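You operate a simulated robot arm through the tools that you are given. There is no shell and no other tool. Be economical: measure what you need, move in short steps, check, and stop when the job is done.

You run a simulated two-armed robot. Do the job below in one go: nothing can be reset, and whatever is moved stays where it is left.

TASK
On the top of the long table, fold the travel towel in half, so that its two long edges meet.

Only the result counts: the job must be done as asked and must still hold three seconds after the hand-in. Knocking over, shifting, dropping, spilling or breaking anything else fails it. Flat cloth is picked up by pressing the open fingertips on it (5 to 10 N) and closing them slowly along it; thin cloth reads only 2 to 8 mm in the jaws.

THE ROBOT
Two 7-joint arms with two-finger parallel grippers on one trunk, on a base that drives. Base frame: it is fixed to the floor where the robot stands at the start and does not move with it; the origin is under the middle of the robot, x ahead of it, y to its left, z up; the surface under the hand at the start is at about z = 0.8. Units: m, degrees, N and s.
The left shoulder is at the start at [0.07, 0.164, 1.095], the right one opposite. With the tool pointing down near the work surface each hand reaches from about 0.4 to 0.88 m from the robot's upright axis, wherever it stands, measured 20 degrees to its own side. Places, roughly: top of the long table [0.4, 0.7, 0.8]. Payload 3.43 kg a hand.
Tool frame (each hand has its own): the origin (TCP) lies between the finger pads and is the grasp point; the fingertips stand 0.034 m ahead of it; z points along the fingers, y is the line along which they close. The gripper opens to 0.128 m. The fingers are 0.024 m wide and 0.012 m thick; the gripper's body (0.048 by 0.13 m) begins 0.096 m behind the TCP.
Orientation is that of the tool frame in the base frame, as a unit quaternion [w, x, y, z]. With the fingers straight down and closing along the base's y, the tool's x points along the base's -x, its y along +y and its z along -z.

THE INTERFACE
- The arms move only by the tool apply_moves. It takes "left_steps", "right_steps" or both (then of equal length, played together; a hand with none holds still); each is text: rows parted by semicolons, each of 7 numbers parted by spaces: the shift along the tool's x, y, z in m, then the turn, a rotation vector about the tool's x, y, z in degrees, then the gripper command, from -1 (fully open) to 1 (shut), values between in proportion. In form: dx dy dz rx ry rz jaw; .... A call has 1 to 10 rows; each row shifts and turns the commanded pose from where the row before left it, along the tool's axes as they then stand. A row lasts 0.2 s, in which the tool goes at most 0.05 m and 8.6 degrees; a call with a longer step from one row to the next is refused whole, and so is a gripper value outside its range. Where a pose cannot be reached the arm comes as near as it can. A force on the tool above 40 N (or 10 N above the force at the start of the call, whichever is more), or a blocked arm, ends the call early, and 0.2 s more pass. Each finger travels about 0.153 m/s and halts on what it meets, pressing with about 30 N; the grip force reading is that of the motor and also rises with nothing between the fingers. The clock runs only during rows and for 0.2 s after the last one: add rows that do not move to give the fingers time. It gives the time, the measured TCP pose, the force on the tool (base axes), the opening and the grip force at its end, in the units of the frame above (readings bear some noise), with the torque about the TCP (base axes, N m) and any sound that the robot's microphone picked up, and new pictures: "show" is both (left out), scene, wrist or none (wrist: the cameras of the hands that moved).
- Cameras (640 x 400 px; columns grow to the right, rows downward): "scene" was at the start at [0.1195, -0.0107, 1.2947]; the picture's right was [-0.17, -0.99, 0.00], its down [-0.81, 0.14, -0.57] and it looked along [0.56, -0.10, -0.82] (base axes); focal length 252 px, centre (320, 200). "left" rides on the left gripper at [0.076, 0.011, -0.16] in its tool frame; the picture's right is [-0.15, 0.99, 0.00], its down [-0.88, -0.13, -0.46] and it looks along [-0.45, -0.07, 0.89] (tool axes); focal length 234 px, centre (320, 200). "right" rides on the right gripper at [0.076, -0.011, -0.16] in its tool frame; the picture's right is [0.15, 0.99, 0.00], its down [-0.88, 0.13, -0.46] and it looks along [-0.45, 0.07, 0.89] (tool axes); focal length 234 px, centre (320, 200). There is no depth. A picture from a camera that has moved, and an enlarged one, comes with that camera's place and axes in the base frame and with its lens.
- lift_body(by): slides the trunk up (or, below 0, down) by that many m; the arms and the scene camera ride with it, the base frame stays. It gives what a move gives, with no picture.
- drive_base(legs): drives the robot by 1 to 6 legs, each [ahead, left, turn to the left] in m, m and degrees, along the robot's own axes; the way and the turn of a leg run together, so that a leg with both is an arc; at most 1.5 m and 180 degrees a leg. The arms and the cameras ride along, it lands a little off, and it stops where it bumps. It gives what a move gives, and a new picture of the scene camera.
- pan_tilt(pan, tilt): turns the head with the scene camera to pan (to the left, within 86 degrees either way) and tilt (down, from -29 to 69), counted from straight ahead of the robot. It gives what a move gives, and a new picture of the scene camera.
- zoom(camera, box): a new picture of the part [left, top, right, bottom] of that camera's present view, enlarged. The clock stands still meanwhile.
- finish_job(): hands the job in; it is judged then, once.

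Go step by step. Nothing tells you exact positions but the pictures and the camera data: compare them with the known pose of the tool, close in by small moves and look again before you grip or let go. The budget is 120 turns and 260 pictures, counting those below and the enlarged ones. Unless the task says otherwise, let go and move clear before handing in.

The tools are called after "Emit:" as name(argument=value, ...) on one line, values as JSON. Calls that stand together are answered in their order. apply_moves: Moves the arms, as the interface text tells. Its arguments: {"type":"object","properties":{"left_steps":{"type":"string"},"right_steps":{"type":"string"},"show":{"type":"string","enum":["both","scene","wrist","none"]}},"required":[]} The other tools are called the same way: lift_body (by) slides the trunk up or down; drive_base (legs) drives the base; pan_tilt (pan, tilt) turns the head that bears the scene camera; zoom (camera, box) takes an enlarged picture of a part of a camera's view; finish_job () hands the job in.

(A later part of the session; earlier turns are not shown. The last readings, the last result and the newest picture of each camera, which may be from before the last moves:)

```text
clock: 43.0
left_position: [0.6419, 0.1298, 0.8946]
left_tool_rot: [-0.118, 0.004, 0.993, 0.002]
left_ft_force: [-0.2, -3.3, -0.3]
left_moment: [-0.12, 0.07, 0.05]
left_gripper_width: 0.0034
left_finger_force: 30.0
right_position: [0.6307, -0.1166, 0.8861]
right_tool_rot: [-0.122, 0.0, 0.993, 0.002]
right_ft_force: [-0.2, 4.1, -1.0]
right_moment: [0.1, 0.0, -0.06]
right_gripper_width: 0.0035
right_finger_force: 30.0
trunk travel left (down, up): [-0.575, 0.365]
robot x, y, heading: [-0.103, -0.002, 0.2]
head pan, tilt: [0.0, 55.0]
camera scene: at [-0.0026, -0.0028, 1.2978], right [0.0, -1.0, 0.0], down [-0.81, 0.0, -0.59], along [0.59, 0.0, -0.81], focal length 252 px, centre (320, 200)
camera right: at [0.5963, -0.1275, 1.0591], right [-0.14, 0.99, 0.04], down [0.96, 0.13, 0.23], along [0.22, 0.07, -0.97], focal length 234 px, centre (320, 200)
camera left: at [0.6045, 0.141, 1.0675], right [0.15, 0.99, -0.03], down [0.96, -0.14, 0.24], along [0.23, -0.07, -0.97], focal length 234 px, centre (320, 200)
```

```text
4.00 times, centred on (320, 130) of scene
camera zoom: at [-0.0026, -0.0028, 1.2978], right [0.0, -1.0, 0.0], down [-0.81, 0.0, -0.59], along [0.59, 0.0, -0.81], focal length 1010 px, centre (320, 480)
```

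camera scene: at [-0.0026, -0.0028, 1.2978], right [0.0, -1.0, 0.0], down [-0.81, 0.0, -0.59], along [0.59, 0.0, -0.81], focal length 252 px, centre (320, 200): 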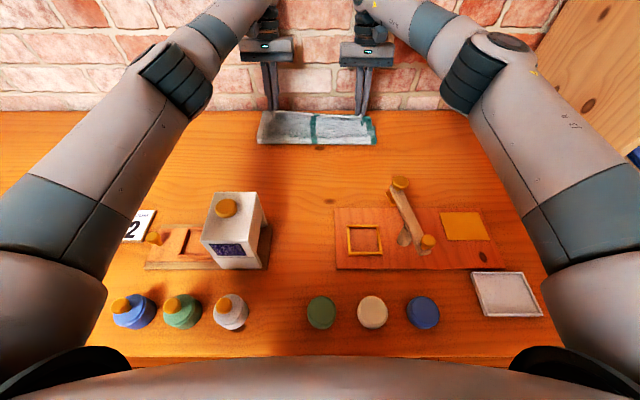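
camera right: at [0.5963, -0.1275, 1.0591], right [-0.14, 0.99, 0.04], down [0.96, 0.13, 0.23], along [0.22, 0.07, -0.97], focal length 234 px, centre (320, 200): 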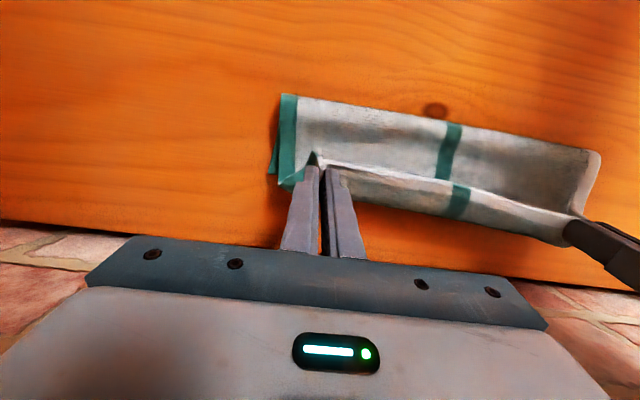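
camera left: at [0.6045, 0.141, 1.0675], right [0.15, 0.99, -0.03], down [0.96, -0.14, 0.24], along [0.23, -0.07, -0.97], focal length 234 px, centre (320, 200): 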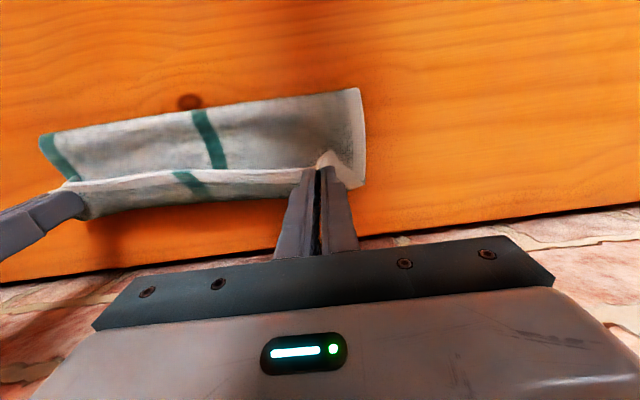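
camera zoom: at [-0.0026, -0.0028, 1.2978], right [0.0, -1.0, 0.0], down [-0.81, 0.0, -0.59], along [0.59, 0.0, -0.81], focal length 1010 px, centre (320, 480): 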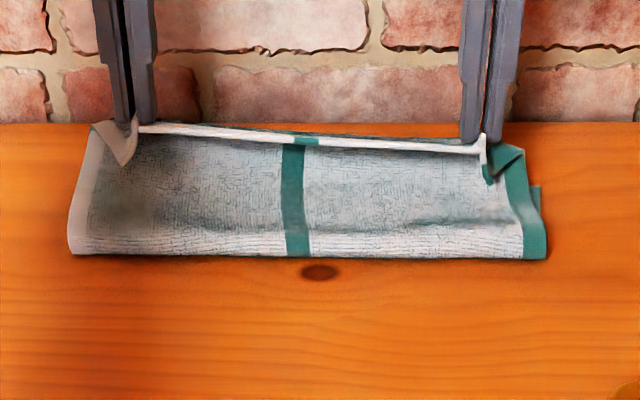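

The wrists are pressing on the wall (the head shifted a little), so I back off 3 cm at once and recheck.

Emit:
apply_moves(left_steps=".0145 0 .0039 0 0 0 1;.0145 0 .0039 0 0 0 1;0 0 0 0 0 0 1", right_steps=".0145 0 .0039 0 0 0 1;.0145 0 .0039 0 0 0 1;0 0 0 0 0 0 1")

Emit:
zoom(camera="scene", box=[240, 80, 400, 180])

```text
clock: 43.8
left_position: [0.6271, 0.135, 0.8725]
left_tool_rot: [-0.131, 0.0, 0.991, 0.001]
left_ft_force: [-0.6, -7.0, 0.3]
left_moment: [-0.22, -0.01, 0.11]
left_gripper_width: 0.0034
left_finger_force: 30.2
right_position: [0.6149, -0.1144, 0.8748]
right_tool_rot: [-0.129, 0.0, 0.992, 0.0]
right_ft_force: [0.1, 6.8, -0.7]
right_moment: [0.21, -0.05, -0.14]
right_gripper_width: 0.004
right_finger_force: 29.9
trunk travel left (down, up): [-0.575, 0.365]
robot x, y, heading: [-0.0979, -0.0006, -0.1]
head pan, tilt: [0.0, 55.0]
camera scene: at [0.0188, 0.0003, 1.2952], right [0.0, -1.0, 0.0], down [-0.82, 0.0, -0.57], along [0.57, 0.0, -0.82], focal length 252 px, centre (320, 200)
camera right: at [0.583, -0.1248, 1.0476], right [-0.14, 0.99, 0.04], down [0.97, 0.13, 0.21], along [0.21, 0.07, -0.98], focal length 234 px, centre (320, 200)
camera left: at [0.594, 0.1463, 1.0467], right [0.14, 0.99, -0.04], down [0.97, -0.13, 0.21], along [0.2, -0.07, -0.98], focal length 234 px, centre (320, 200)
```

scene: 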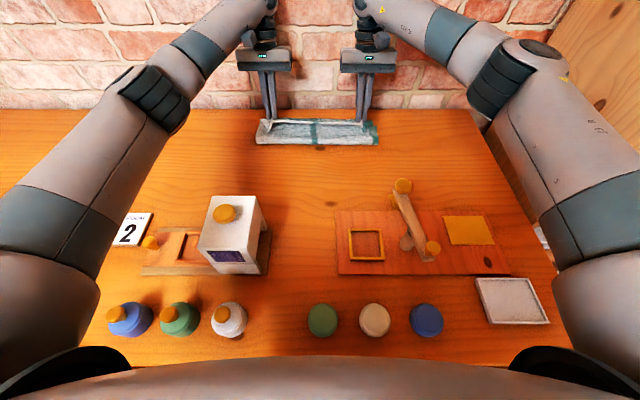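
right: 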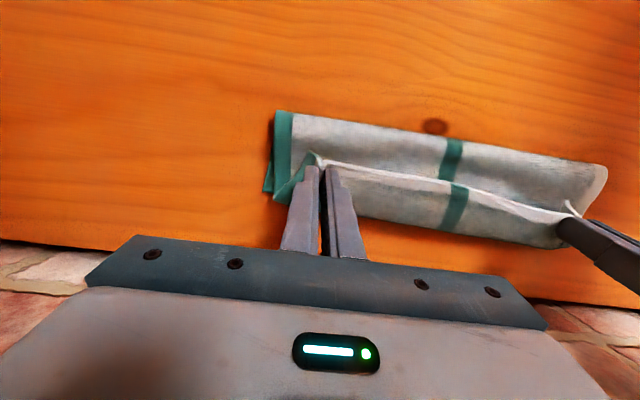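
left: 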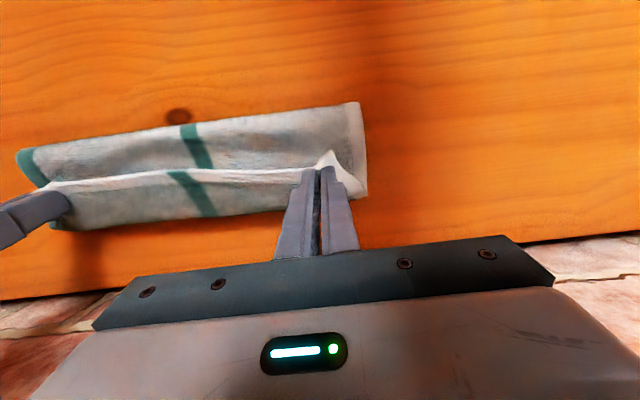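

```text
4.00 times, centred on (320, 130) of scene
camera zoom: at [0.0188, 0.0003, 1.2952], right [0.0, -1.0, 0.0], down [-0.82, 0.0, -0.57], along [0.57, 0.0, -0.82], focal length 1010 px, centre (320, 480)
```

zoom: 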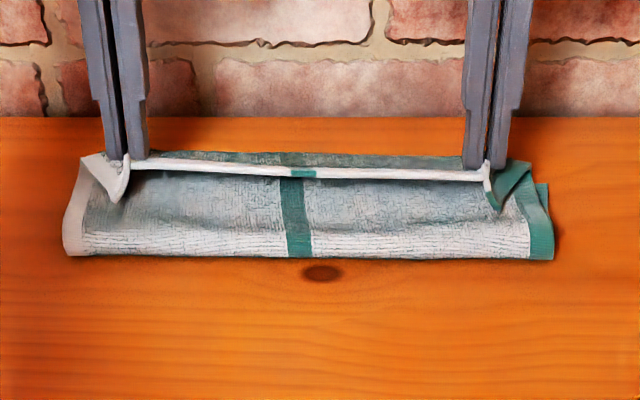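

Going this way, the wall keeps me from pulling the cloth taut. I'll unfold once more and instead fold the far edge toward the robot, where there is room to pull the cloth tight.

Emit:
apply_moves(left_steps="0 0 -.015 0 -7.5 0 1;.02 0 -.025 0 -7.5 0 1;.04 0 -.02 0 0 0 1;.04 0 -.005 0 0 0 1;.04 0 .01 0 0 0 1;.03 0 .03 0 0 0 1;.02 0 .027 0 0 0 1;.003 0 .018 0 0 0 1;0 0 0 0 0 0 .9;0 0 0 0 0 0 .75", right_steps="0 0 -.015 0 -7.5 0 1;.02 0 -.025 0 -7.5 0 1;.04 0 -.02 0 0 0 1;.04 0 -.005 0 0 0 1;.04 0 .01 0 0 0 1;.03 0 .03 0 0 0 1;.015 0 .027 0 0 0 1;.0 0 .018 0 0 0 1;0 0 0 0 0 0 .9;0 0 0 0 0 0 .75")

Emit:
apply_moves(left_steps="0 0 0 0 0 0 .6;0 0 0 0 0 0 .45;0 0 -.03 0 0 0 .45;0 0 -.04 0 0 0 .45;-.02 .015 -.04 0 0 0 .45;-.03 .02 -.03 0 0 0 .45;-.03 .03 -.01 0 0 0 .45", right_steps="0 0 0 0 0 0 .6;0 0 0 0 0 0 .45;0 0 -.03 0 0 0 .45;0 0 -.04 0 0 0 .45;-.02 -.015 -.04 0 0 0 .45;-.03 -.02 -.03 0 0 0 .45;-.03 -.03 -.01 0 0 0 .45")

Emit:
zoom(camera="scene", box=[200, 80, 440, 230])

```text
clock: 46.0
left_position: [0.4425, 0.1335, 0.856]
left_tool_rot: [-0.001, 0.0, 1.0, 0.0]
left_ft_force: [0.2, -0.7, -0.4]
left_moment: [-0.01, -0.01, -0.01]
left_gripper_width: 0.0161
left_finger_force: 0.0
right_position: [0.4365, -0.1121, 0.8566]
right_tool_rot: [0.0, 0.0, 1.0, 0.0]
right_ft_force: [0.2, -0.3, -0.1]
right_moment: [0.04, 0.01, 0.01]
right_gripper_width: 0.0159
right_finger_force: 0.0
trunk travel left (down, up): [-0.575, 0.365]
robot x, y, heading: [-0.1041, -0.0016, 0.1]
head pan, tilt: [0.0, 55.0]
camera scene: at [0.0199, 0.0003, 1.2951], right [0.0, -1.0, 0.0], down [-0.82, 0.0, -0.57], along [0.57, 0.0, -0.82], focal length 252 px, centre (320, 200)
camera right: at [0.362, -0.1237, 1.0149], right [-0.15, 0.99, 0.0], down [0.88, 0.13, 0.46], along [0.45, 0.07, -0.89], focal length 234 px, centre (320, 200)
camera left: at [0.3652, 0.1451, 1.0157], right [0.15, 0.99, 0.0], down [0.88, -0.13, 0.45], along [0.45, -0.07, -0.89], focal length 234 px, centre (320, 200)
```

scene: 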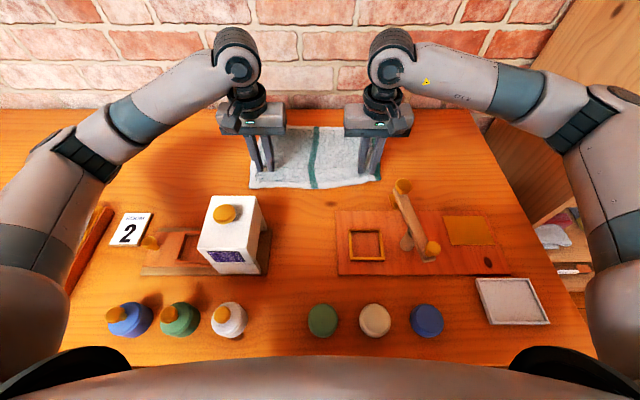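
right: 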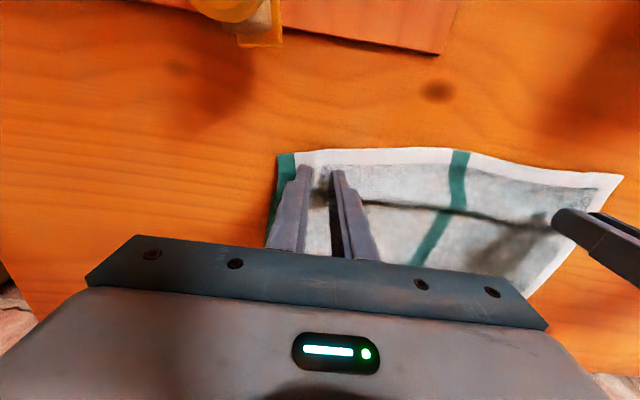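
left: 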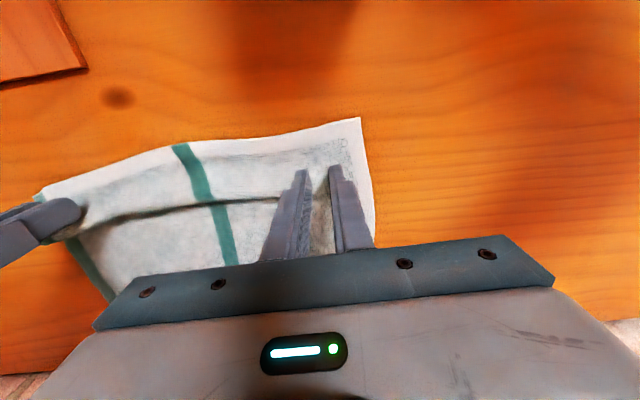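

```text
clock: 47.6
left_position: [0.5241, 0.2009, 1.0038]
left_tool_rot: [-0.001, 0.001, 1.0, 0.0]
left_ft_force: [-0.4, -0.1, 0.2]
left_moment: [0.0, 0.03, 0.0]
left_gripper_width: 0.035
left_finger_force: 0.1
right_position: [0.5185, -0.1775, 1.0045]
right_tool_rot: [0.0, 0.0, 1.0, -0.001]
right_ft_force: [0.1, 0.8, -0.4]
right_moment: [0.04, -0.01, 0.0]
right_gripper_width: 0.0354
right_finger_force: 0.1
trunk travel left (down, up): [-0.575, 0.365]
robot x, y, heading: [-0.0986, 0.0021, 0.3]
head pan, tilt: [0.0, 55.0]
camera scene: at [0.0205, 0.0003, 1.295], right [0.0, -1.0, 0.0], down [-0.82, 0.0, -0.57], along [0.57, 0.0, -0.82], focal length 252 px, centre (320, 200)
camera right: at [0.4425, -0.1877, 1.1635], right [-0.15, 0.99, 0.0], down [0.88, 0.13, 0.46], along [0.45, 0.07, -0.89], focal length 234 px, centre (320, 200)
camera left: at [0.4466, 0.2121, 1.1642], right [0.15, 0.99, 0.0], down [0.88, -0.13, 0.45], along [0.45, -0.07, -0.89], focal length 234 px, centre (320, 200)
```

scene: 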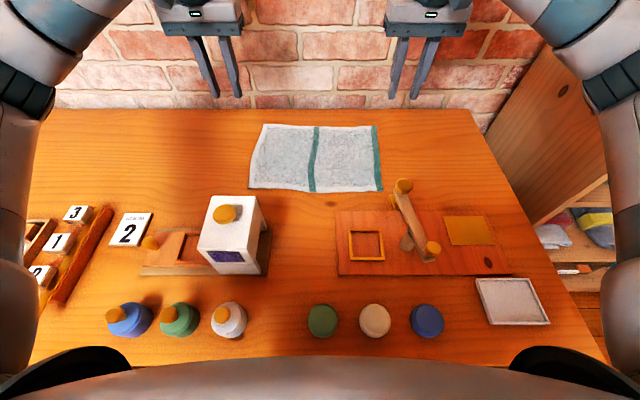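
right: 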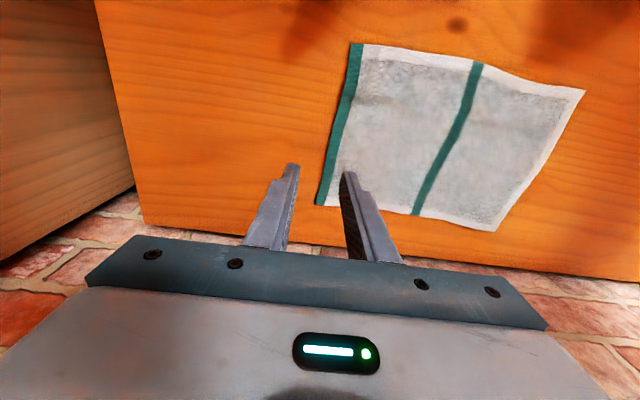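
left: 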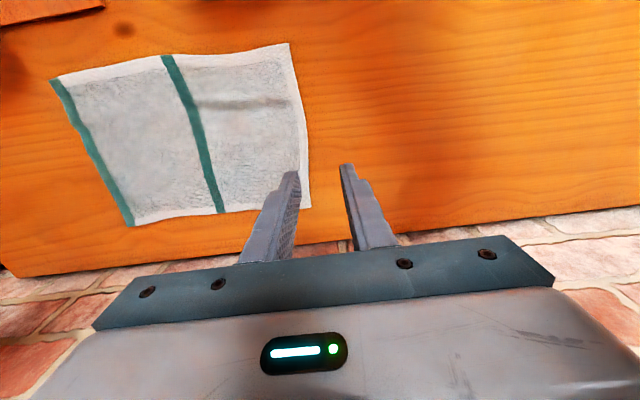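

```text
2.67 times, centred on (320, 155) of scene
camera zoom: at [0.0205, 0.0003, 1.295], right [0.0, -1.0, 0.0], down [-0.82, 0.0, -0.57], along [0.57, 0.0, -0.82], focal length 673 px, centre (320, 320)
```

zoom: 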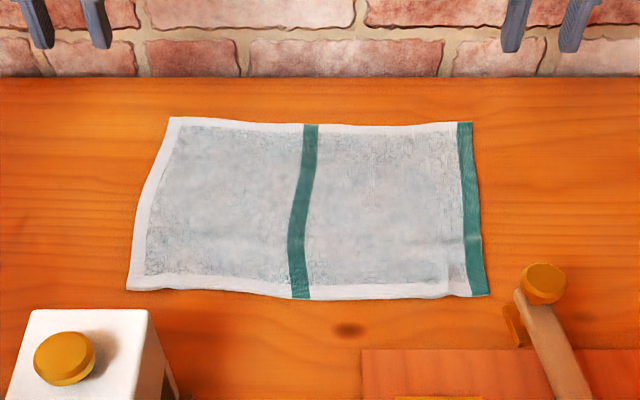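

The towel is flat: far corners (0.64, 0.165) and (0.635, -0.167), near edge x ≈ 0.395. I now move to the far edge, with the fingertips slightly tilted toward the robot.

Emit:
apply_moves(left_steps="-.025 -.019 .034 0 0 0 .5;-.025 -.019 .034 0 0 0 .5;-.025 -.019 .034 0 0 0 .5;-.025 -.019 .034 0 0 0 .5;0 0 0 0 5 0 .5;0 0 0 0 5 0 .5;0 0 0 0 0 0 .5", right_steps="-.0256 .0126 .034 0 0 0 .5;-.0256 .0126 .034 0 0 0 .5;-.0256 .0126 .034 0 0 0 .5;-.0256 .0126 .034 0 0 0 .5;0 0 0 0 5 0 .5;0 0 0 0 5 0 .5;0 0 0 0 0 0 .5")

Emit:
zoom(camera="scene", box=[240, 80, 400, 180])

```text
clock: 49.2
left_position: [0.6218, 0.123, 0.8692]
left_tool_rot: [-0.088, 0.0, 0.996, 0.0]
left_ft_force: [-0.3, 0.8, -0.3]
left_moment: [0.03, -0.03, 0.0]
left_gripper_width: 0.0321
left_finger_force: 0.1
right_position: [0.6193, -0.1278, 0.8695]
right_tool_rot: [-0.088, 0.0, 0.996, 0.0]
right_ft_force: [0.7, 1.0, 1.4]
right_moment: [-0.03, 0.0, -0.02]
right_gripper_width: 0.032
right_finger_force: 0.0
trunk travel left (down, up): [-0.575, 0.365]
robot x, y, heading: [-0.1007, 0.0018, -0.0]
head pan, tilt: [0.0, 55.0]
camera scene: at [0.019, 0.0003, 1.2952], right [0.0, -1.0, 0.0], down [-0.82, 0.0, -0.57], along [0.57, 0.0, -0.82], focal length 252 px, centre (320, 200)
camera right: at [0.5733, -0.1386, 1.0393], right [-0.14, 0.99, 0.03], down [0.95, 0.13, 0.3], along [0.29, 0.07, -0.95], focal length 234 px, centre (320, 200)
camera left: at [0.5731, 0.1351, 1.0396], right [0.14, 0.99, -0.03], down [0.95, -0.13, 0.29], along [0.29, -0.07, -0.96], focal length 234 px, centre (320, 200)
```

scene: 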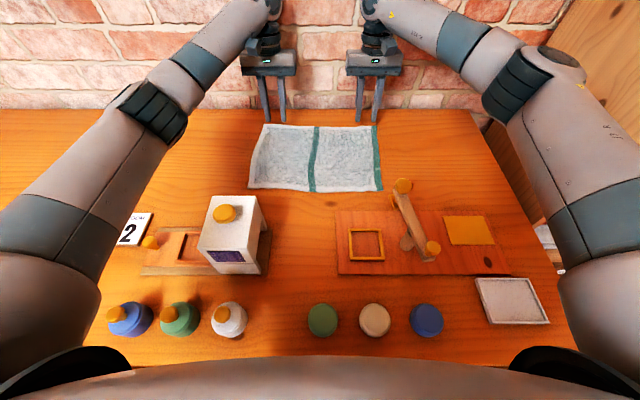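
right: 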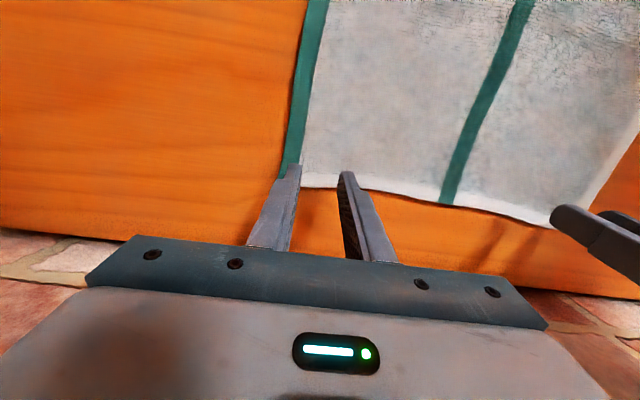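
left: 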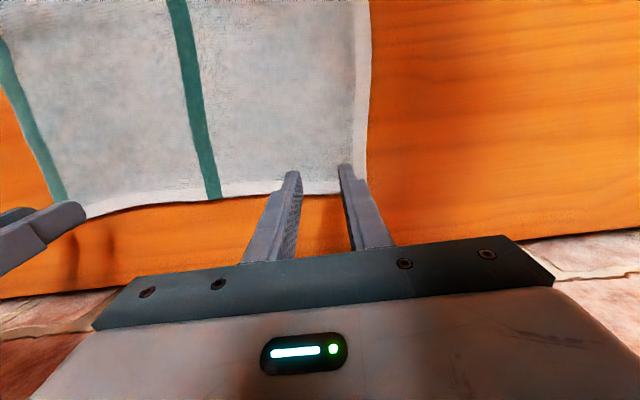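

```text
4.00 times, centred on (320, 130) of scene
camera zoom: at [0.019, 0.0003, 1.2952], right [0.0, -1.0, 0.0], down [-0.82, 0.0, -0.57], along [0.57, 0.0, -0.82], focal length 1010 px, centre (320, 480)
```

zoom: 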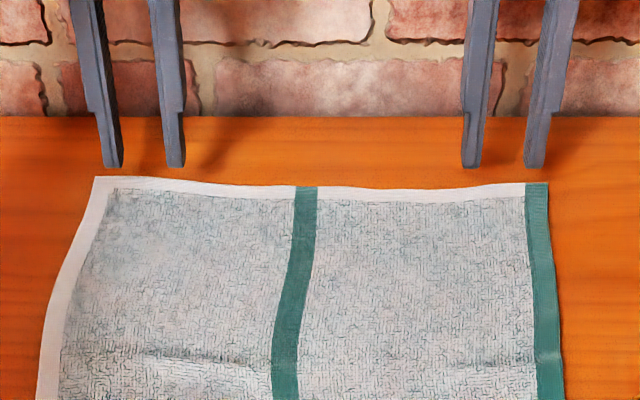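

Aligned about 8 mm inside the far edge. I lower to first contact, nudging 3 mm outward.

Emit:
apply_moves(left_steps="-.0038 0 .0126 0 0 0 .5;-.0037 0 .0125 0 0 0 .5;-.0006 0 .003 0 0 0 .5;-.0002 0 .001 0 0 0 .5;0 0 0 0 0 0 .5", right_steps="-.0038 0 .0126 0 0 0 .5;-.0037 0 .0125 0 0 0 .5;-.0006 0 .003 0 0 0 .5;-.0002 0 .001 0 0 0 .5;0 0 0 0 0 0 .5", show="wrist")

```text
clock: 50.4
left_position: [0.625, 0.125, 0.8401]
left_tool_rot: [-0.087, 0.0, 0.996, -0.001]
left_ft_force: [1.3, -1.9, 6.3]
left_moment: [-0.03, -0.09, 0.0]
left_gripper_width: 0.0317
left_finger_force: 0.0
right_position: [0.6228, -0.1279, 0.8387]
right_tool_rot: [-0.087, 0.0, 0.996, 0.0]
right_ft_force: [0.6, 0.6, 1.8]
right_moment: [0.03, -0.01, -0.01]
right_gripper_width: 0.0321
right_finger_force: 0.1
trunk travel left (down, up): [-0.575, 0.365]
robot x, y, heading: [-0.1017, -0.0028, -0.2]
head pan, tilt: [0.0, 55.0]
camera right: at [0.5764, -0.1386, 1.0095], right [-0.14, 0.99, 0.03], down [0.95, 0.13, 0.3], along [0.29, 0.07, -0.95], focal length 234 px, centre (320, 200)
camera left: at [0.5766, 0.1359, 1.0099], right [0.14, 0.99, -0.03], down [0.95, -0.13, 0.3], along [0.29, -0.07, -0.95], focal length 234 px, centre (320, 200)
```

right: 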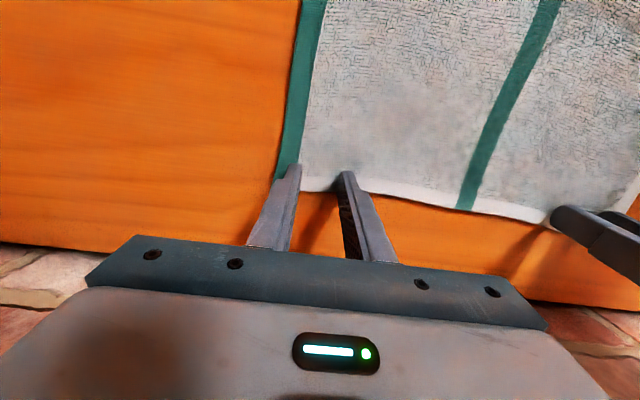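
left: 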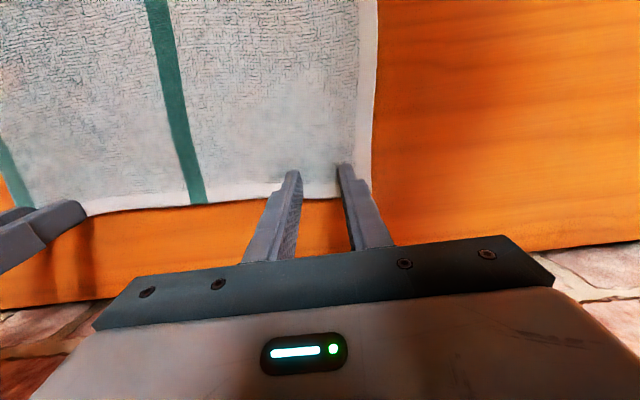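

Contact made (6 N left, 2 N right). I press slightly more on the right and close slowly.

Emit:
apply_moves(left_steps="0 0 .0005 0 0 0 .5;0 0 0 0 0 0 .58;0 0 0 0 0 0 .65;0 0 0 0 0 0 .72;0 0 0 0 0 0 .79;0 0 0 0 0 0 .86;0 0 0 0 0 0 .93;0 0 0 0 0 0 1;0 0 0 0 0 0 1;0 0 0 0 0 0 1", right_steps="-.0002 0 .0016 0 0 0 .5;0 0 0 0 0 0 .58;0 0 0 0 0 0 .65;0 0 0 0 0 0 .72;0 0 0 0 0 0 .79;0 0 0 0 0 0 .86;0 0 0 0 0 0 .93;0 0 0 0 0 0 1;0 0 0 0 0 0 1;0 0 0 0 0 0 1", show="wrist")

```text
clock: 52.6
left_position: [0.6243, 0.1248, 0.837]
left_tool_rot: [-0.087, 0.0, 0.996, 0.0]
left_ft_force: [-1.4, -0.5, 9.6]
left_moment: [0.05, -0.03, 0.03]
left_gripper_width: 0.0037
left_finger_force: 29.7
right_position: [0.6216, -0.1279, 0.8381]
right_tool_rot: [-0.086, 0.0, 0.996, 0.0]
right_ft_force: [0.6, -0.3, 3.6]
right_moment: [-0.01, 0.01, 0.0]
right_gripper_width: 0.0001
right_finger_force: 30.7
trunk travel left (down, up): [-0.575, 0.365]
robot x, y, heading: [-0.1026, -0.0011, -0.2]
head pan, tilt: [0.0, 55.0]
camera right: at [0.5754, -0.1388, 1.0085], right [-0.14, 0.99, 0.03], down [0.95, 0.13, 0.3], along [0.29, 0.07, -0.95], focal length 234 px, centre (320, 200)
camera left: at [0.5754, 0.136, 1.0094], right [0.14, 0.99, -0.03], down [0.95, -0.13, 0.3], along [0.29, -0.07, -0.95], focal length 234 px, centre (320, 200)
```

right: 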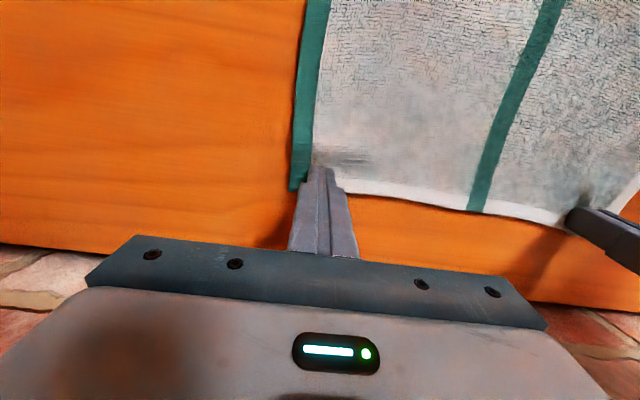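
left: 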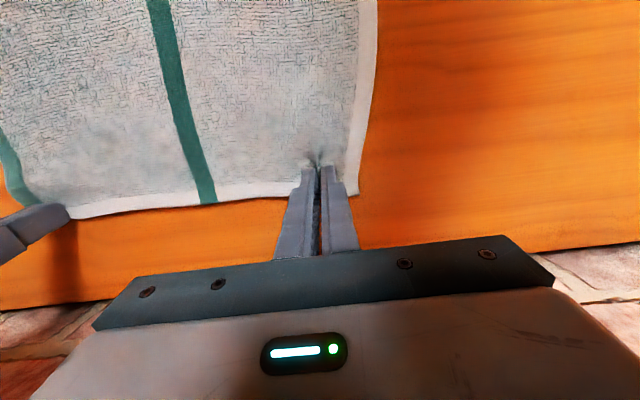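

The left hand has cloth; the right slipped over it (0 mm). I reopen the right hand and press harder.

Emit:
apply_moves(right_steps="0 0 -.006 0 0 0 .9;0 0 0 0 0 0 .5;0 0 0 0 0 0 .5;0 0 .003 0 0 0 .5;0 0 .003 0 0 0 .5;0 0 .0012 0 0 0 .5;0 0 0 0 0 0 .5", show="wrist")

```text
clock: 54.2
left_position: [0.6242, 0.1244, 0.8376]
left_tool_rot: [-0.087, 0.0, 0.996, 0.0]
left_ft_force: [0.6, 0.8, 8.1]
left_moment: [0.03, -0.06, 0.01]
left_gripper_width: 0.0037
left_finger_force: 29.9
right_position: [0.6221, -0.1281, 0.8388]
right_tool_rot: [-0.086, 0.0, 0.996, -0.001]
right_ft_force: [3.3, -1.4, 10.1]
right_moment: [-0.06, -0.16, -0.01]
right_gripper_width: 0.0319
right_finger_force: 0.0
trunk travel left (down, up): [-0.575, 0.365]
robot x, y, heading: [-0.1016, -0.0028, 0.1]
head pan, tilt: [0.0, 55.0]
camera right: at [0.5748, -0.1388, 1.008], right [-0.14, 0.99, 0.03], down [0.95, 0.13, 0.3], along [0.29, 0.07, -0.95], focal length 234 px, centre (320, 200)
```

right: 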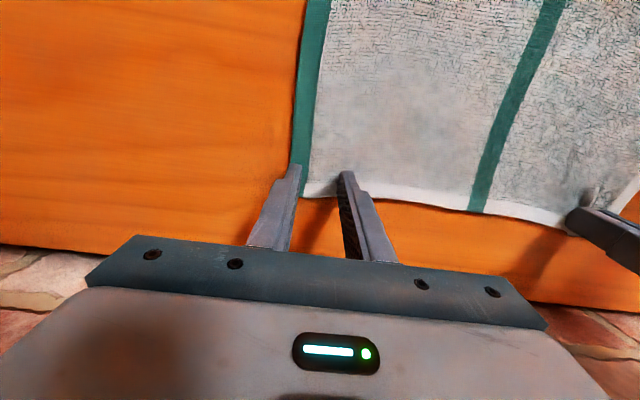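

The outer finger is just off the side hem now. I lift, shift 13 mm inward, and press again.

Emit:
apply_moves(right_steps="0 0 -.007 0 0 0 .5;0 .013 0 0 0 0 .5;0 0 .004 0 0 0 .5;0 0 .002 0 0 0 .5;0 0 .0008 0 0 0 .5;0 0 0 0 0 0 .5", show="wrist")

```text
clock: 55.6
left_position: [0.6242, 0.1235, 0.8373]
left_tool_rot: [-0.087, 0.0, 0.996, -0.001]
left_ft_force: [0.7, 1.1, 8.9]
left_moment: [0.05, -0.05, 0.04]
left_gripper_width: 0.0035
left_finger_force: 30.2
right_position: [0.622, -0.1163, 0.8384]
right_tool_rot: [-0.086, 0.0, 0.996, 0.0]
right_ft_force: [3.3, -0.7, 8.7]
right_moment: [-0.07, -0.13, -0.01]
right_gripper_width: 0.0321
right_finger_force: 0.2
trunk travel left (down, up): [-0.575, 0.365]
robot x, y, heading: [-0.0992, -0.0024, -0.1]
head pan, tilt: [0.0, 55.0]
camera right: at [0.5749, -0.1259, 1.008], right [-0.14, 0.99, 0.03], down [0.95, 0.13, 0.3], along [0.29, 0.07, -0.95], focal length 234 px, centre (320, 200)
```

right: 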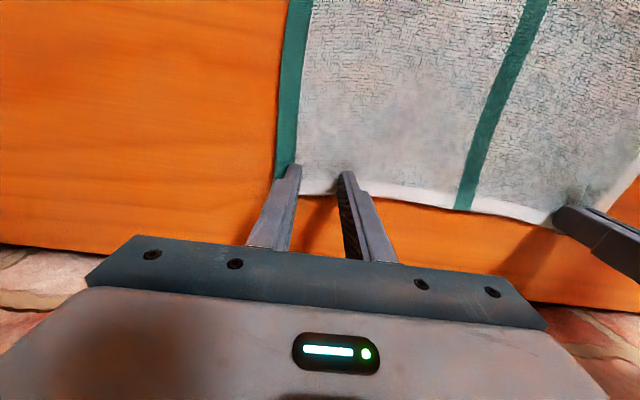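

Pressed at 9 N with both fingers on the cloth. I close slowly.

Emit:
apply_moves(right_steps="0 0 0 0 0 0 .56;0 0 0 0 0 0 .62;0 0 0 0 0 0 .68;0 0 0 0 0 0 .74;0 0 0 0 0 0 .8;0 0 0 0 0 0 .86;0 0 0 0 0 0 .92;0 0 0 0 0 0 .97;0 0 0 0 0 0 1;0 0 0 0 0 0 1", show="wrist")

```text
clock: 57.8
left_position: [0.6233, 0.124, 0.8385]
left_tool_rot: [-0.086, 0.0, 0.996, 0.0]
left_ft_force: [1.6, -2.9, 5.1]
left_moment: [-0.07, -0.1, 0.03]
left_gripper_width: 0.0035
left_finger_force: 29.3
right_position: [0.6214, -0.1145, 0.8377]
right_tool_rot: [-0.086, 0.0, 0.996, 0.001]
right_ft_force: [-0.1, 1.9, 14.5]
right_moment: [0.05, -0.1, 0.0]
right_gripper_width: 0.0038
right_finger_force: 30.3
trunk travel left (down, up): [-0.575, 0.365]
robot x, y, heading: [-0.1042, -0.0022, -0.0]
head pan, tilt: [0.0, 55.0]
camera right: at [0.5745, -0.1257, 1.0078], right [-0.14, 0.99, 0.03], down [0.95, 0.13, 0.3], along [0.29, 0.07, -0.95], focal length 234 px, centre (320, 200)
```

right: 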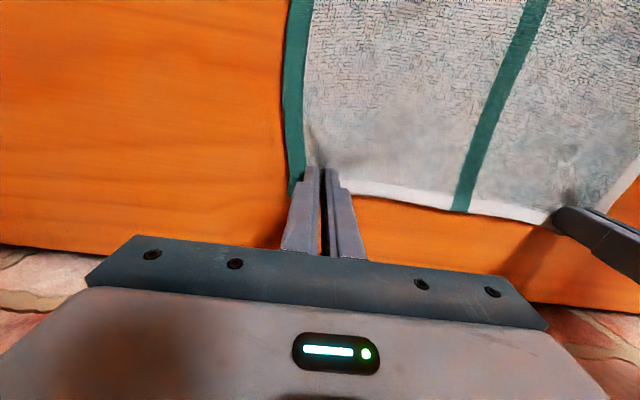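

Both far corners are gripped. I carry them in a low arc toward the robot, turning the hands from −10° to +10°.

Emit:
apply_moves(left_steps=".0101 -.002 -.0287 0 0 0 1;.0333 0 -.0276 0 0 0 1;.0402 0 -.0092 0 -5 0 1;.0383 0 -.0027 0 -5 0 1;.038 0 .004 0 -5 0 1;.0313 0 .0133 0 -5 0 1;0 0 0 0 0 0 1", right_steps=".0101 .002 -.0287 0 0 0 1;.0333 0 -.0276 0 0 0 1;.0402 0 -.0092 0 -5 0 1;.0383 0 -.0027 0 -5 0 1;.038 0 .004 0 -5 0 1;.0313 0 .0133 0 -5 0 1;0 0 0 0 0 0 1")

Emit:
zoom(camera="scene", box=[220, 90, 420, 215])

```text
clock: 59.4
left_position: [0.4499, 0.1223, 0.9028]
left_tool_rot: [0.087, -0.001, 0.996, 0.0]
left_ft_force: [0.8, -0.9, 0.3]
left_moment: [0.01, 0.06, 0.02]
left_gripper_width: 0.0038
left_finger_force: 30.2
right_position: [0.4479, -0.1118, 0.904]
right_tool_rot: [0.088, -0.001, 0.996, 0.0]
right_ft_force: [0.8, 0.4, -0.3]
right_moment: [-0.02, -0.01, 0.04]
right_gripper_width: 0.0036
right_finger_force: 30.3
trunk travel left (down, up): [-0.575, 0.365]
robot x, y, heading: [-0.102, 0.0028, -0.1]
head pan, tilt: [0.0, 55.0]
camera scene: at [0.0204, 0.0002, 1.2951], right [0.0, -1.0, 0.0], down [-0.82, 0.0, -0.57], along [0.57, 0.0, -0.82], focal length 252 px, centre (320, 200)
camera right: at [0.3451, -0.1231, 1.047], right [-0.14, 0.99, -0.03], down [0.79, 0.13, 0.6], along [0.6, 0.07, -0.8], focal length 234 px, centre (320, 200)
camera left: at [0.3465, 0.1329, 1.0478], right [0.14, 0.99, 0.02], down [0.79, -0.13, 0.6], along [0.6, -0.07, -0.8], focal length 234 px, centre (320, 200)
```

scene: 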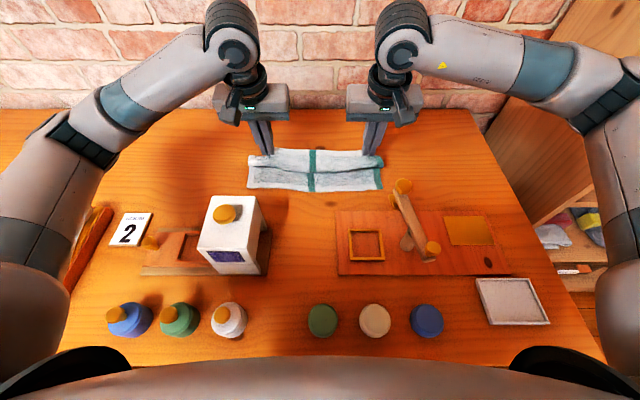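
right: 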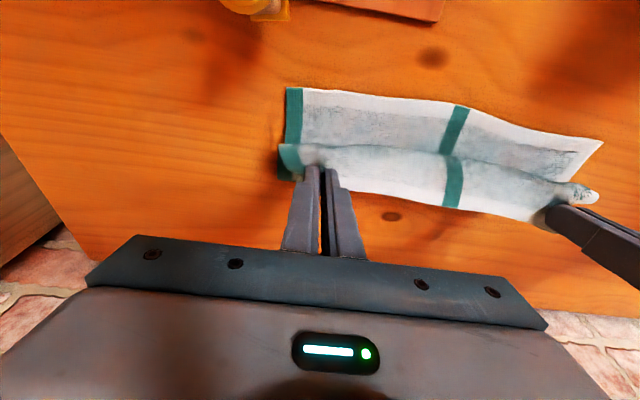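
left: 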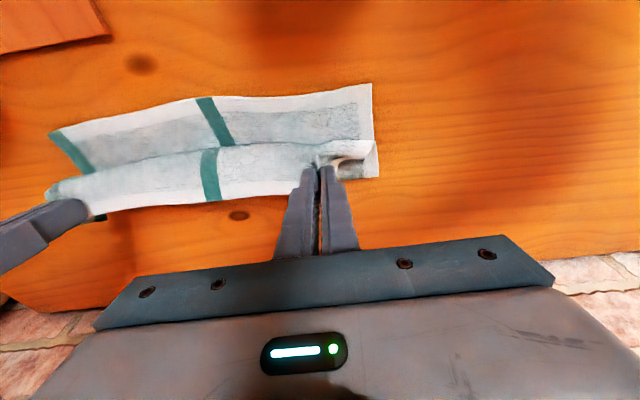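

```text
3.20 times, centred on (320, 152) of scene
camera zoom: at [0.0204, 0.0002, 1.2951], right [0.0, -1.0, 0.0], down [-0.82, 0.0, -0.57], along [0.57, 0.0, -0.82], focal length 808 px, centre (320, 352)
```

zoom: 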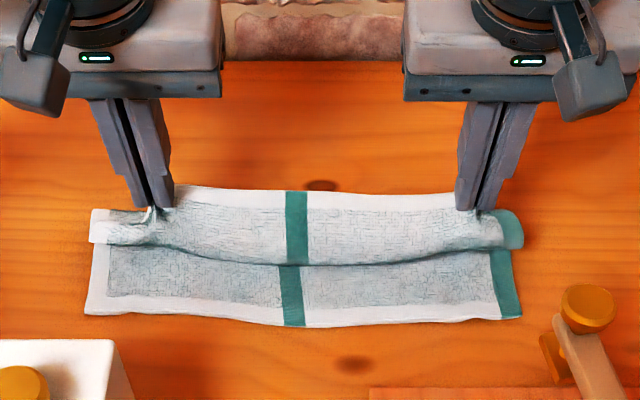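

The fold is moving well; the slack rides ahead of the hem. I now pull lower and farther toward the robot to take the slack out.

Emit:
apply_moves(left_steps=".0368 0 .0128 0 0 0 1;.0322 0 .0096 0 0 0 1;.0157 0 .0023 0 0 0 1;0 0 0 0 0 0 1", right_steps=".0368 0 .0128 0 0 0 1;.0322 0 .0096 0 0 0 1;.0157 0 .0023 0 0 0 1;0 0 0 0 0 0 1")

Emit:
zoom(camera="scene", box=[220, 90, 420, 215])

```text
clock: 60.4
left_position: [0.3711, 0.121, 0.8636]
left_tool_rot: [0.086, 0.0, 0.996, 0.0]
left_ft_force: [-0.5, 0.1, -0.8]
left_moment: [0.0, 0.0, -0.01]
left_gripper_width: 0.0036
left_finger_force: 30.0
right_position: [0.3661, -0.1134, 0.8638]
right_tool_rot: [0.087, 0.001, 0.996, 0.0]
right_ft_force: [0.3, 0.5, -0.1]
right_moment: [0.0, 0.0, 0.01]
right_gripper_width: 0.0034
right_finger_force: 30.0
trunk travel left (down, up): [-0.575, 0.365]
robot x, y, heading: [-0.1005, -0.0007, -0.2]
head pan, tilt: [0.0, 55.0]
camera scene: at [0.0199, 0.0003, 1.2951], right [0.0, -1.0, 0.0], down [-0.82, 0.0, -0.57], along [0.57, 0.0, -0.82], focal length 252 px, centre (320, 200)
camera right: at [0.2647, -0.1241, 1.0078], right [-0.14, 0.99, -0.03], down [0.79, 0.13, 0.6], along [0.6, 0.07, -0.8], focal length 234 px, centre (320, 200)
camera left: at [0.2658, 0.1324, 1.0092], right [0.14, 0.99, 0.03], down [0.79, -0.13, 0.6], along [0.6, -0.07, -0.8], focal length 234 px, centre (320, 200)
```

scene: 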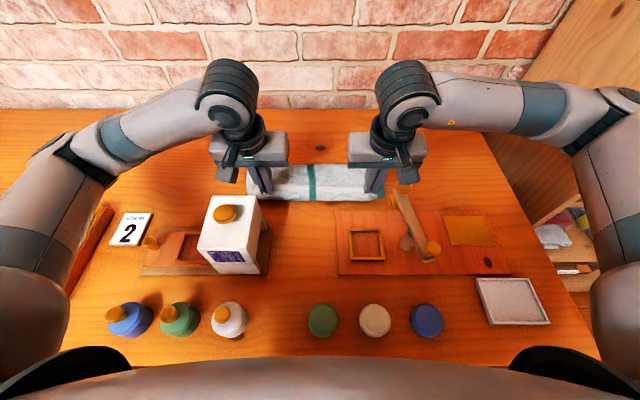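
right: 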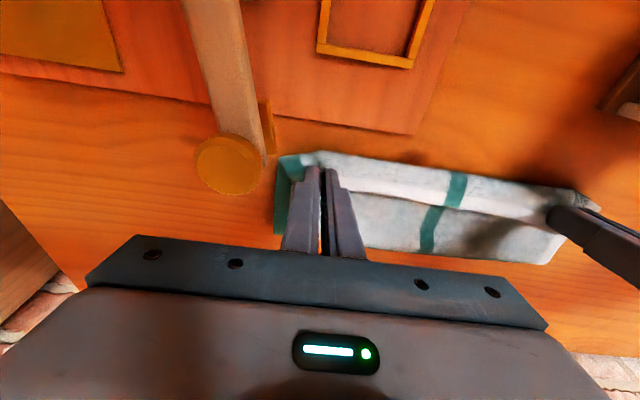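
left: 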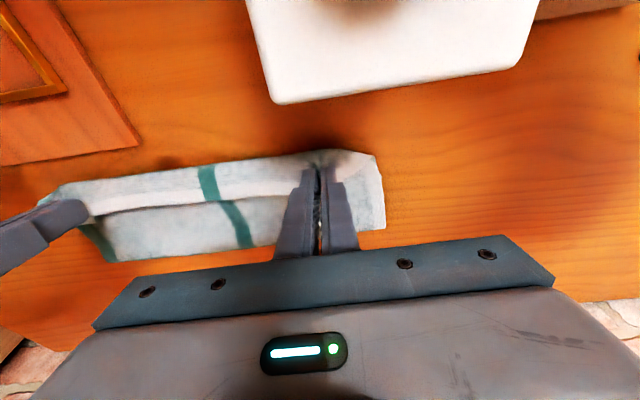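

```text
3.20 times, centred on (320, 152) of scene
camera zoom: at [0.0199, 0.0003, 1.2951], right [0.0, -1.0, 0.0], down [-0.82, 0.0, -0.57], along [0.57, 0.0, -0.82], focal length 808 px, centre (320, 352)
```

zoom: 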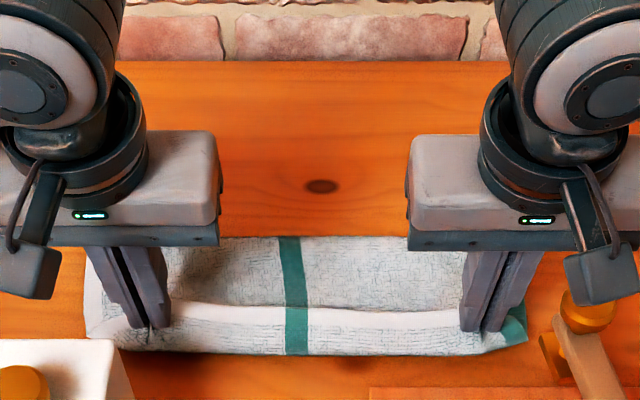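

I overpulled: the crease followed to x ≈ 0.476, so the upper layer is too long. Still holding the hem, I swing back to lay it flat, then fold again, stopping earlier.

Emit:
apply_moves(left_steps="-.0069 0 -.0394 0 0 0 1;-.0357 0 -.0293 0 0 0 1;-.042 0 -.0079 0 5 0 1;-.0432 0 -.0013 0 5 0 1;-.043 0 .005 0 5 0 1;-.0415 0 .0164 0 5 0 1;-.0397 .001 .0234 0 0 0 1;-.0269 .001 .0257 0 0 0 1;-.0065 0 .0192 0 0 0 1;0 0 0 0 0 0 1", right_steps="-.0069 0 -.0394 0 0 0 1;-.0357 0 -.0293 0 0 0 1;-.042 0 -.0079 0 5 0 1;-.0432 0 -.0013 0 5 0 1;-.043 0 .005 0 5 0 1;-.0415 0 .0164 0 5 0 1;-.0397 -.001 .0234 0 0 0 1;-.0269 -.001 .0257 0 0 0 1;-.0065 0 .0192 0 0 0 1;0 0 0 0 0 0 1")

Emit:
zoom(camera="scene", box=[220, 90, 420, 215])

```text
clock: 62.6
left_position: [0.6228, 0.1265, 0.8535]
left_tool_rot: [-0.087, 0.0, 0.996, 0.0]
left_ft_force: [0.0, -3.4, -0.2]
left_moment: [-0.13, -0.03, 0.03]
left_gripper_width: 0.0037
left_finger_force: 29.9
right_position: [0.6215, -0.1136, 0.8533]
right_tool_rot: [-0.087, -0.001, 0.996, 0.0]
right_ft_force: [0.0, 4.2, 0.4]
right_moment: [0.09, -0.01, -0.04]
right_gripper_width: 0.0036
right_finger_force: 29.9
trunk travel left (down, up): [-0.575, 0.365]
robot x, y, heading: [-0.0992, 0.0014, -0.2]
head pan, tilt: [0.0, 55.0]
camera scene: at [0.0195, 0.0004, 1.2952], right [0.0, -1.0, 0.0], down [-0.82, 0.0, -0.57], along [0.57, 0.0, -0.82], focal length 252 px, centre (320, 200)
camera right: at [0.5747, -0.1247, 1.0228], right [-0.15, 0.99, 0.03], down [0.95, 0.13, 0.3], along [0.29, 0.07, -0.95], focal length 234 px, centre (320, 200)
camera left: at [0.5753, 0.1383, 1.0252], right [0.14, 0.99, -0.03], down [0.95, -0.13, 0.3], along [0.29, -0.07, -0.95], focal length 234 px, centre (320, 200)
```

scene: 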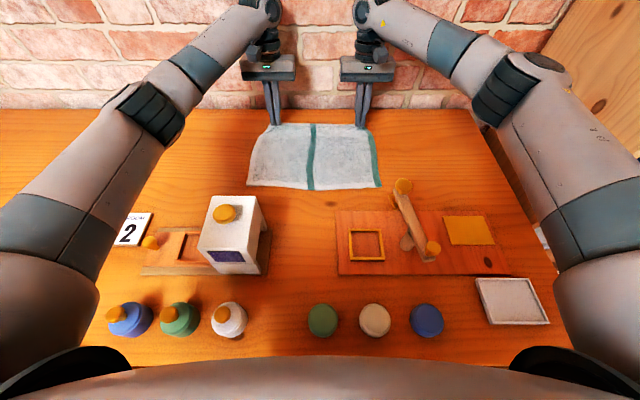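
right: 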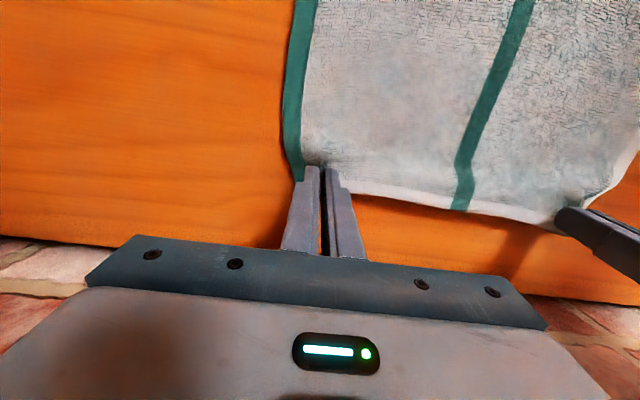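
left: 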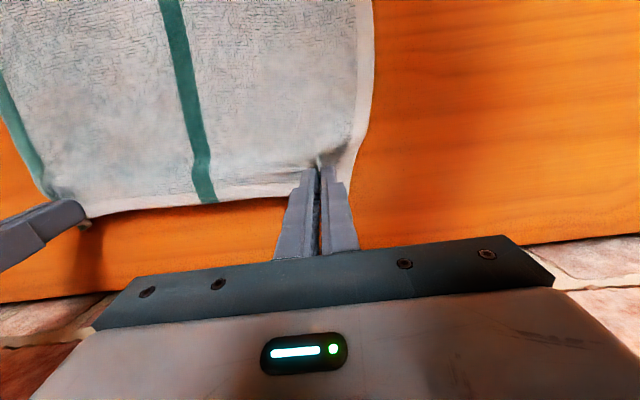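

```text
3.20 times, centred on (320, 152) of scene
camera zoom: at [0.0195, 0.0004, 1.2952], right [0.0, -1.0, 0.0], down [-0.82, 0.0, -0.57], along [0.57, 0.0, -0.82], focal length 808 px, centre (320, 352)
```

zoom: 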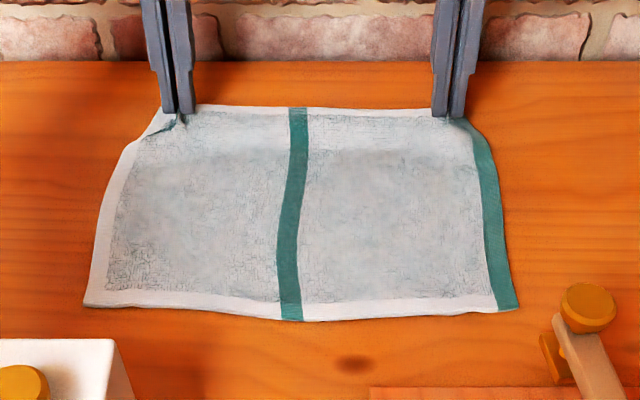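

Flat again and still gripped (near edge x ≈ 0.395–0.408). I repeat the arc to x ≈ 0.46 only and look at where the crease is.

Emit:
apply_moves(left_steps=".0075 -.003 -.0139 0 0 0 1;.0333 0 -.0276 0 0 0 1;.0402 0 -.0092 0 -5 0 1;.0383 0 -.0027 0 -5 0 1;.036 0 .004 0 -5 0 1;.0263 0 .0133 0 -5 0 1;0 0 0 0 -5 0 1;0 0 0 0 -5 0 1", right_steps=".0075 .003 -.0139 0 0 0 1;.0333 0 -.0276 0 0 0 1;.0402 0 -.0092 0 -5 0 1;.0383 0 -.0027 0 -5 0 1;.036 0 .004 0 -5 0 1;.0263 0 .0133 0 -5 0 1;0 0 0 0 -5 0 1;0 0 0 0 -5 0 1")

Emit:
zoom(camera="scene", box=[220, 90, 420, 215])

```text
clock: 64.4
left_position: [0.4551, 0.1212, 0.9021]
left_tool_rot: [0.173, 0.0, 0.985, 0.0]
left_ft_force: [-0.8, -0.4, 0.6]
left_moment: [-0.01, -0.01, 0.01]
left_gripper_width: 0.0036
left_finger_force: 29.8
right_position: [0.4525, -0.1128, 0.9042]
right_tool_rot: [0.175, 0.0, 0.985, 0.001]
right_ft_force: [-0.1, 0.4, -0.9]
right_moment: [-0.04, 0.03, -0.01]
right_gripper_width: 0.0032
right_finger_force: 30.3
trunk travel left (down, up): [-0.575, 0.365]
robot x, y, heading: [-0.1011, 0.0022, -0.0]
head pan, tilt: [0.0, 55.0]
camera scene: at [0.0193, 0.0003, 1.2952], right [0.0, -1.0, 0.0], down [-0.82, 0.0, -0.57], along [0.57, 0.0, -0.82], focal length 252 px, centre (320, 200)
camera right: at [0.3274, -0.1225, 1.028], right [-0.14, 0.99, -0.05], down [0.67, 0.13, 0.73], along [0.73, 0.07, -0.68], focal length 234 px, centre (320, 200)
camera left: at [0.3264, 0.1332, 1.0276], right [0.14, 0.99, 0.05], down [0.67, -0.13, 0.73], along [0.73, -0.07, -0.68], focal length 234 px, centre (320, 200)
```

scene: 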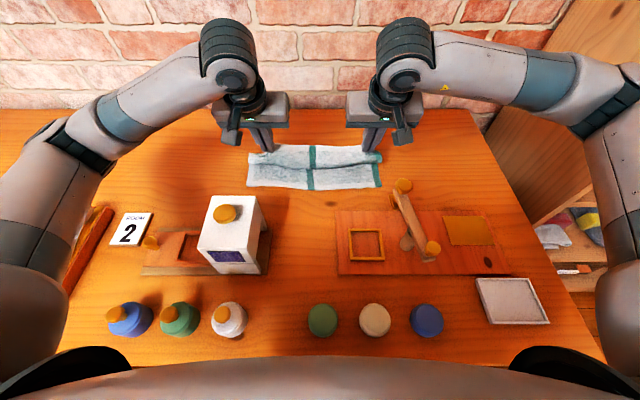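
right: 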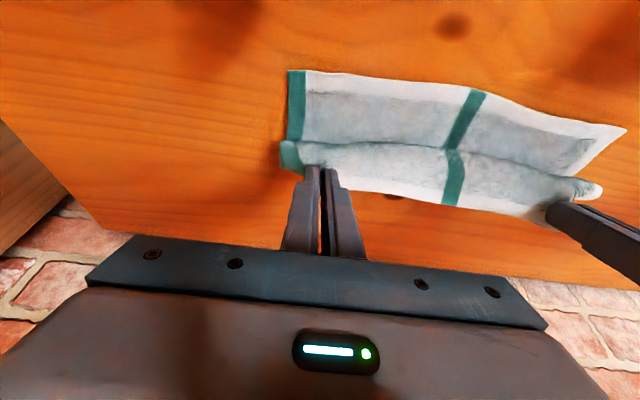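
left: 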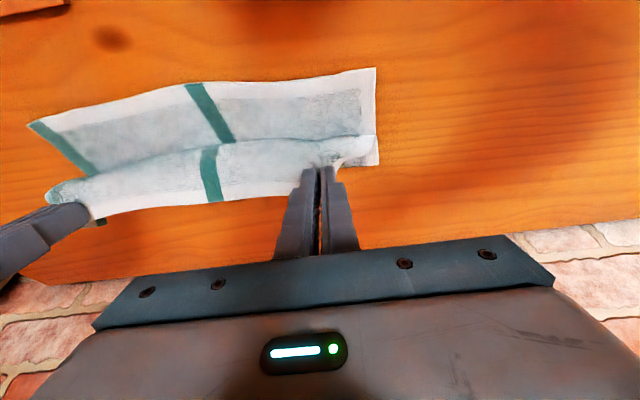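

```text
3.20 times, centred on (320, 152) of scene
camera zoom: at [0.0193, 0.0003, 1.2952], right [0.0, -1.0, 0.0], down [-0.82, 0.0, -0.57], along [0.57, 0.0, -0.82], focal length 808 px, centre (320, 352)
```

zoom: 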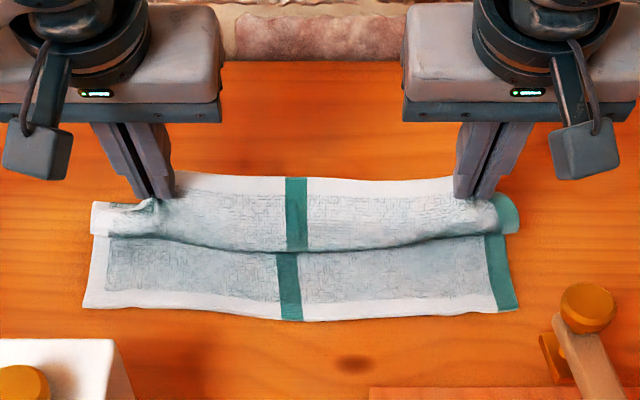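

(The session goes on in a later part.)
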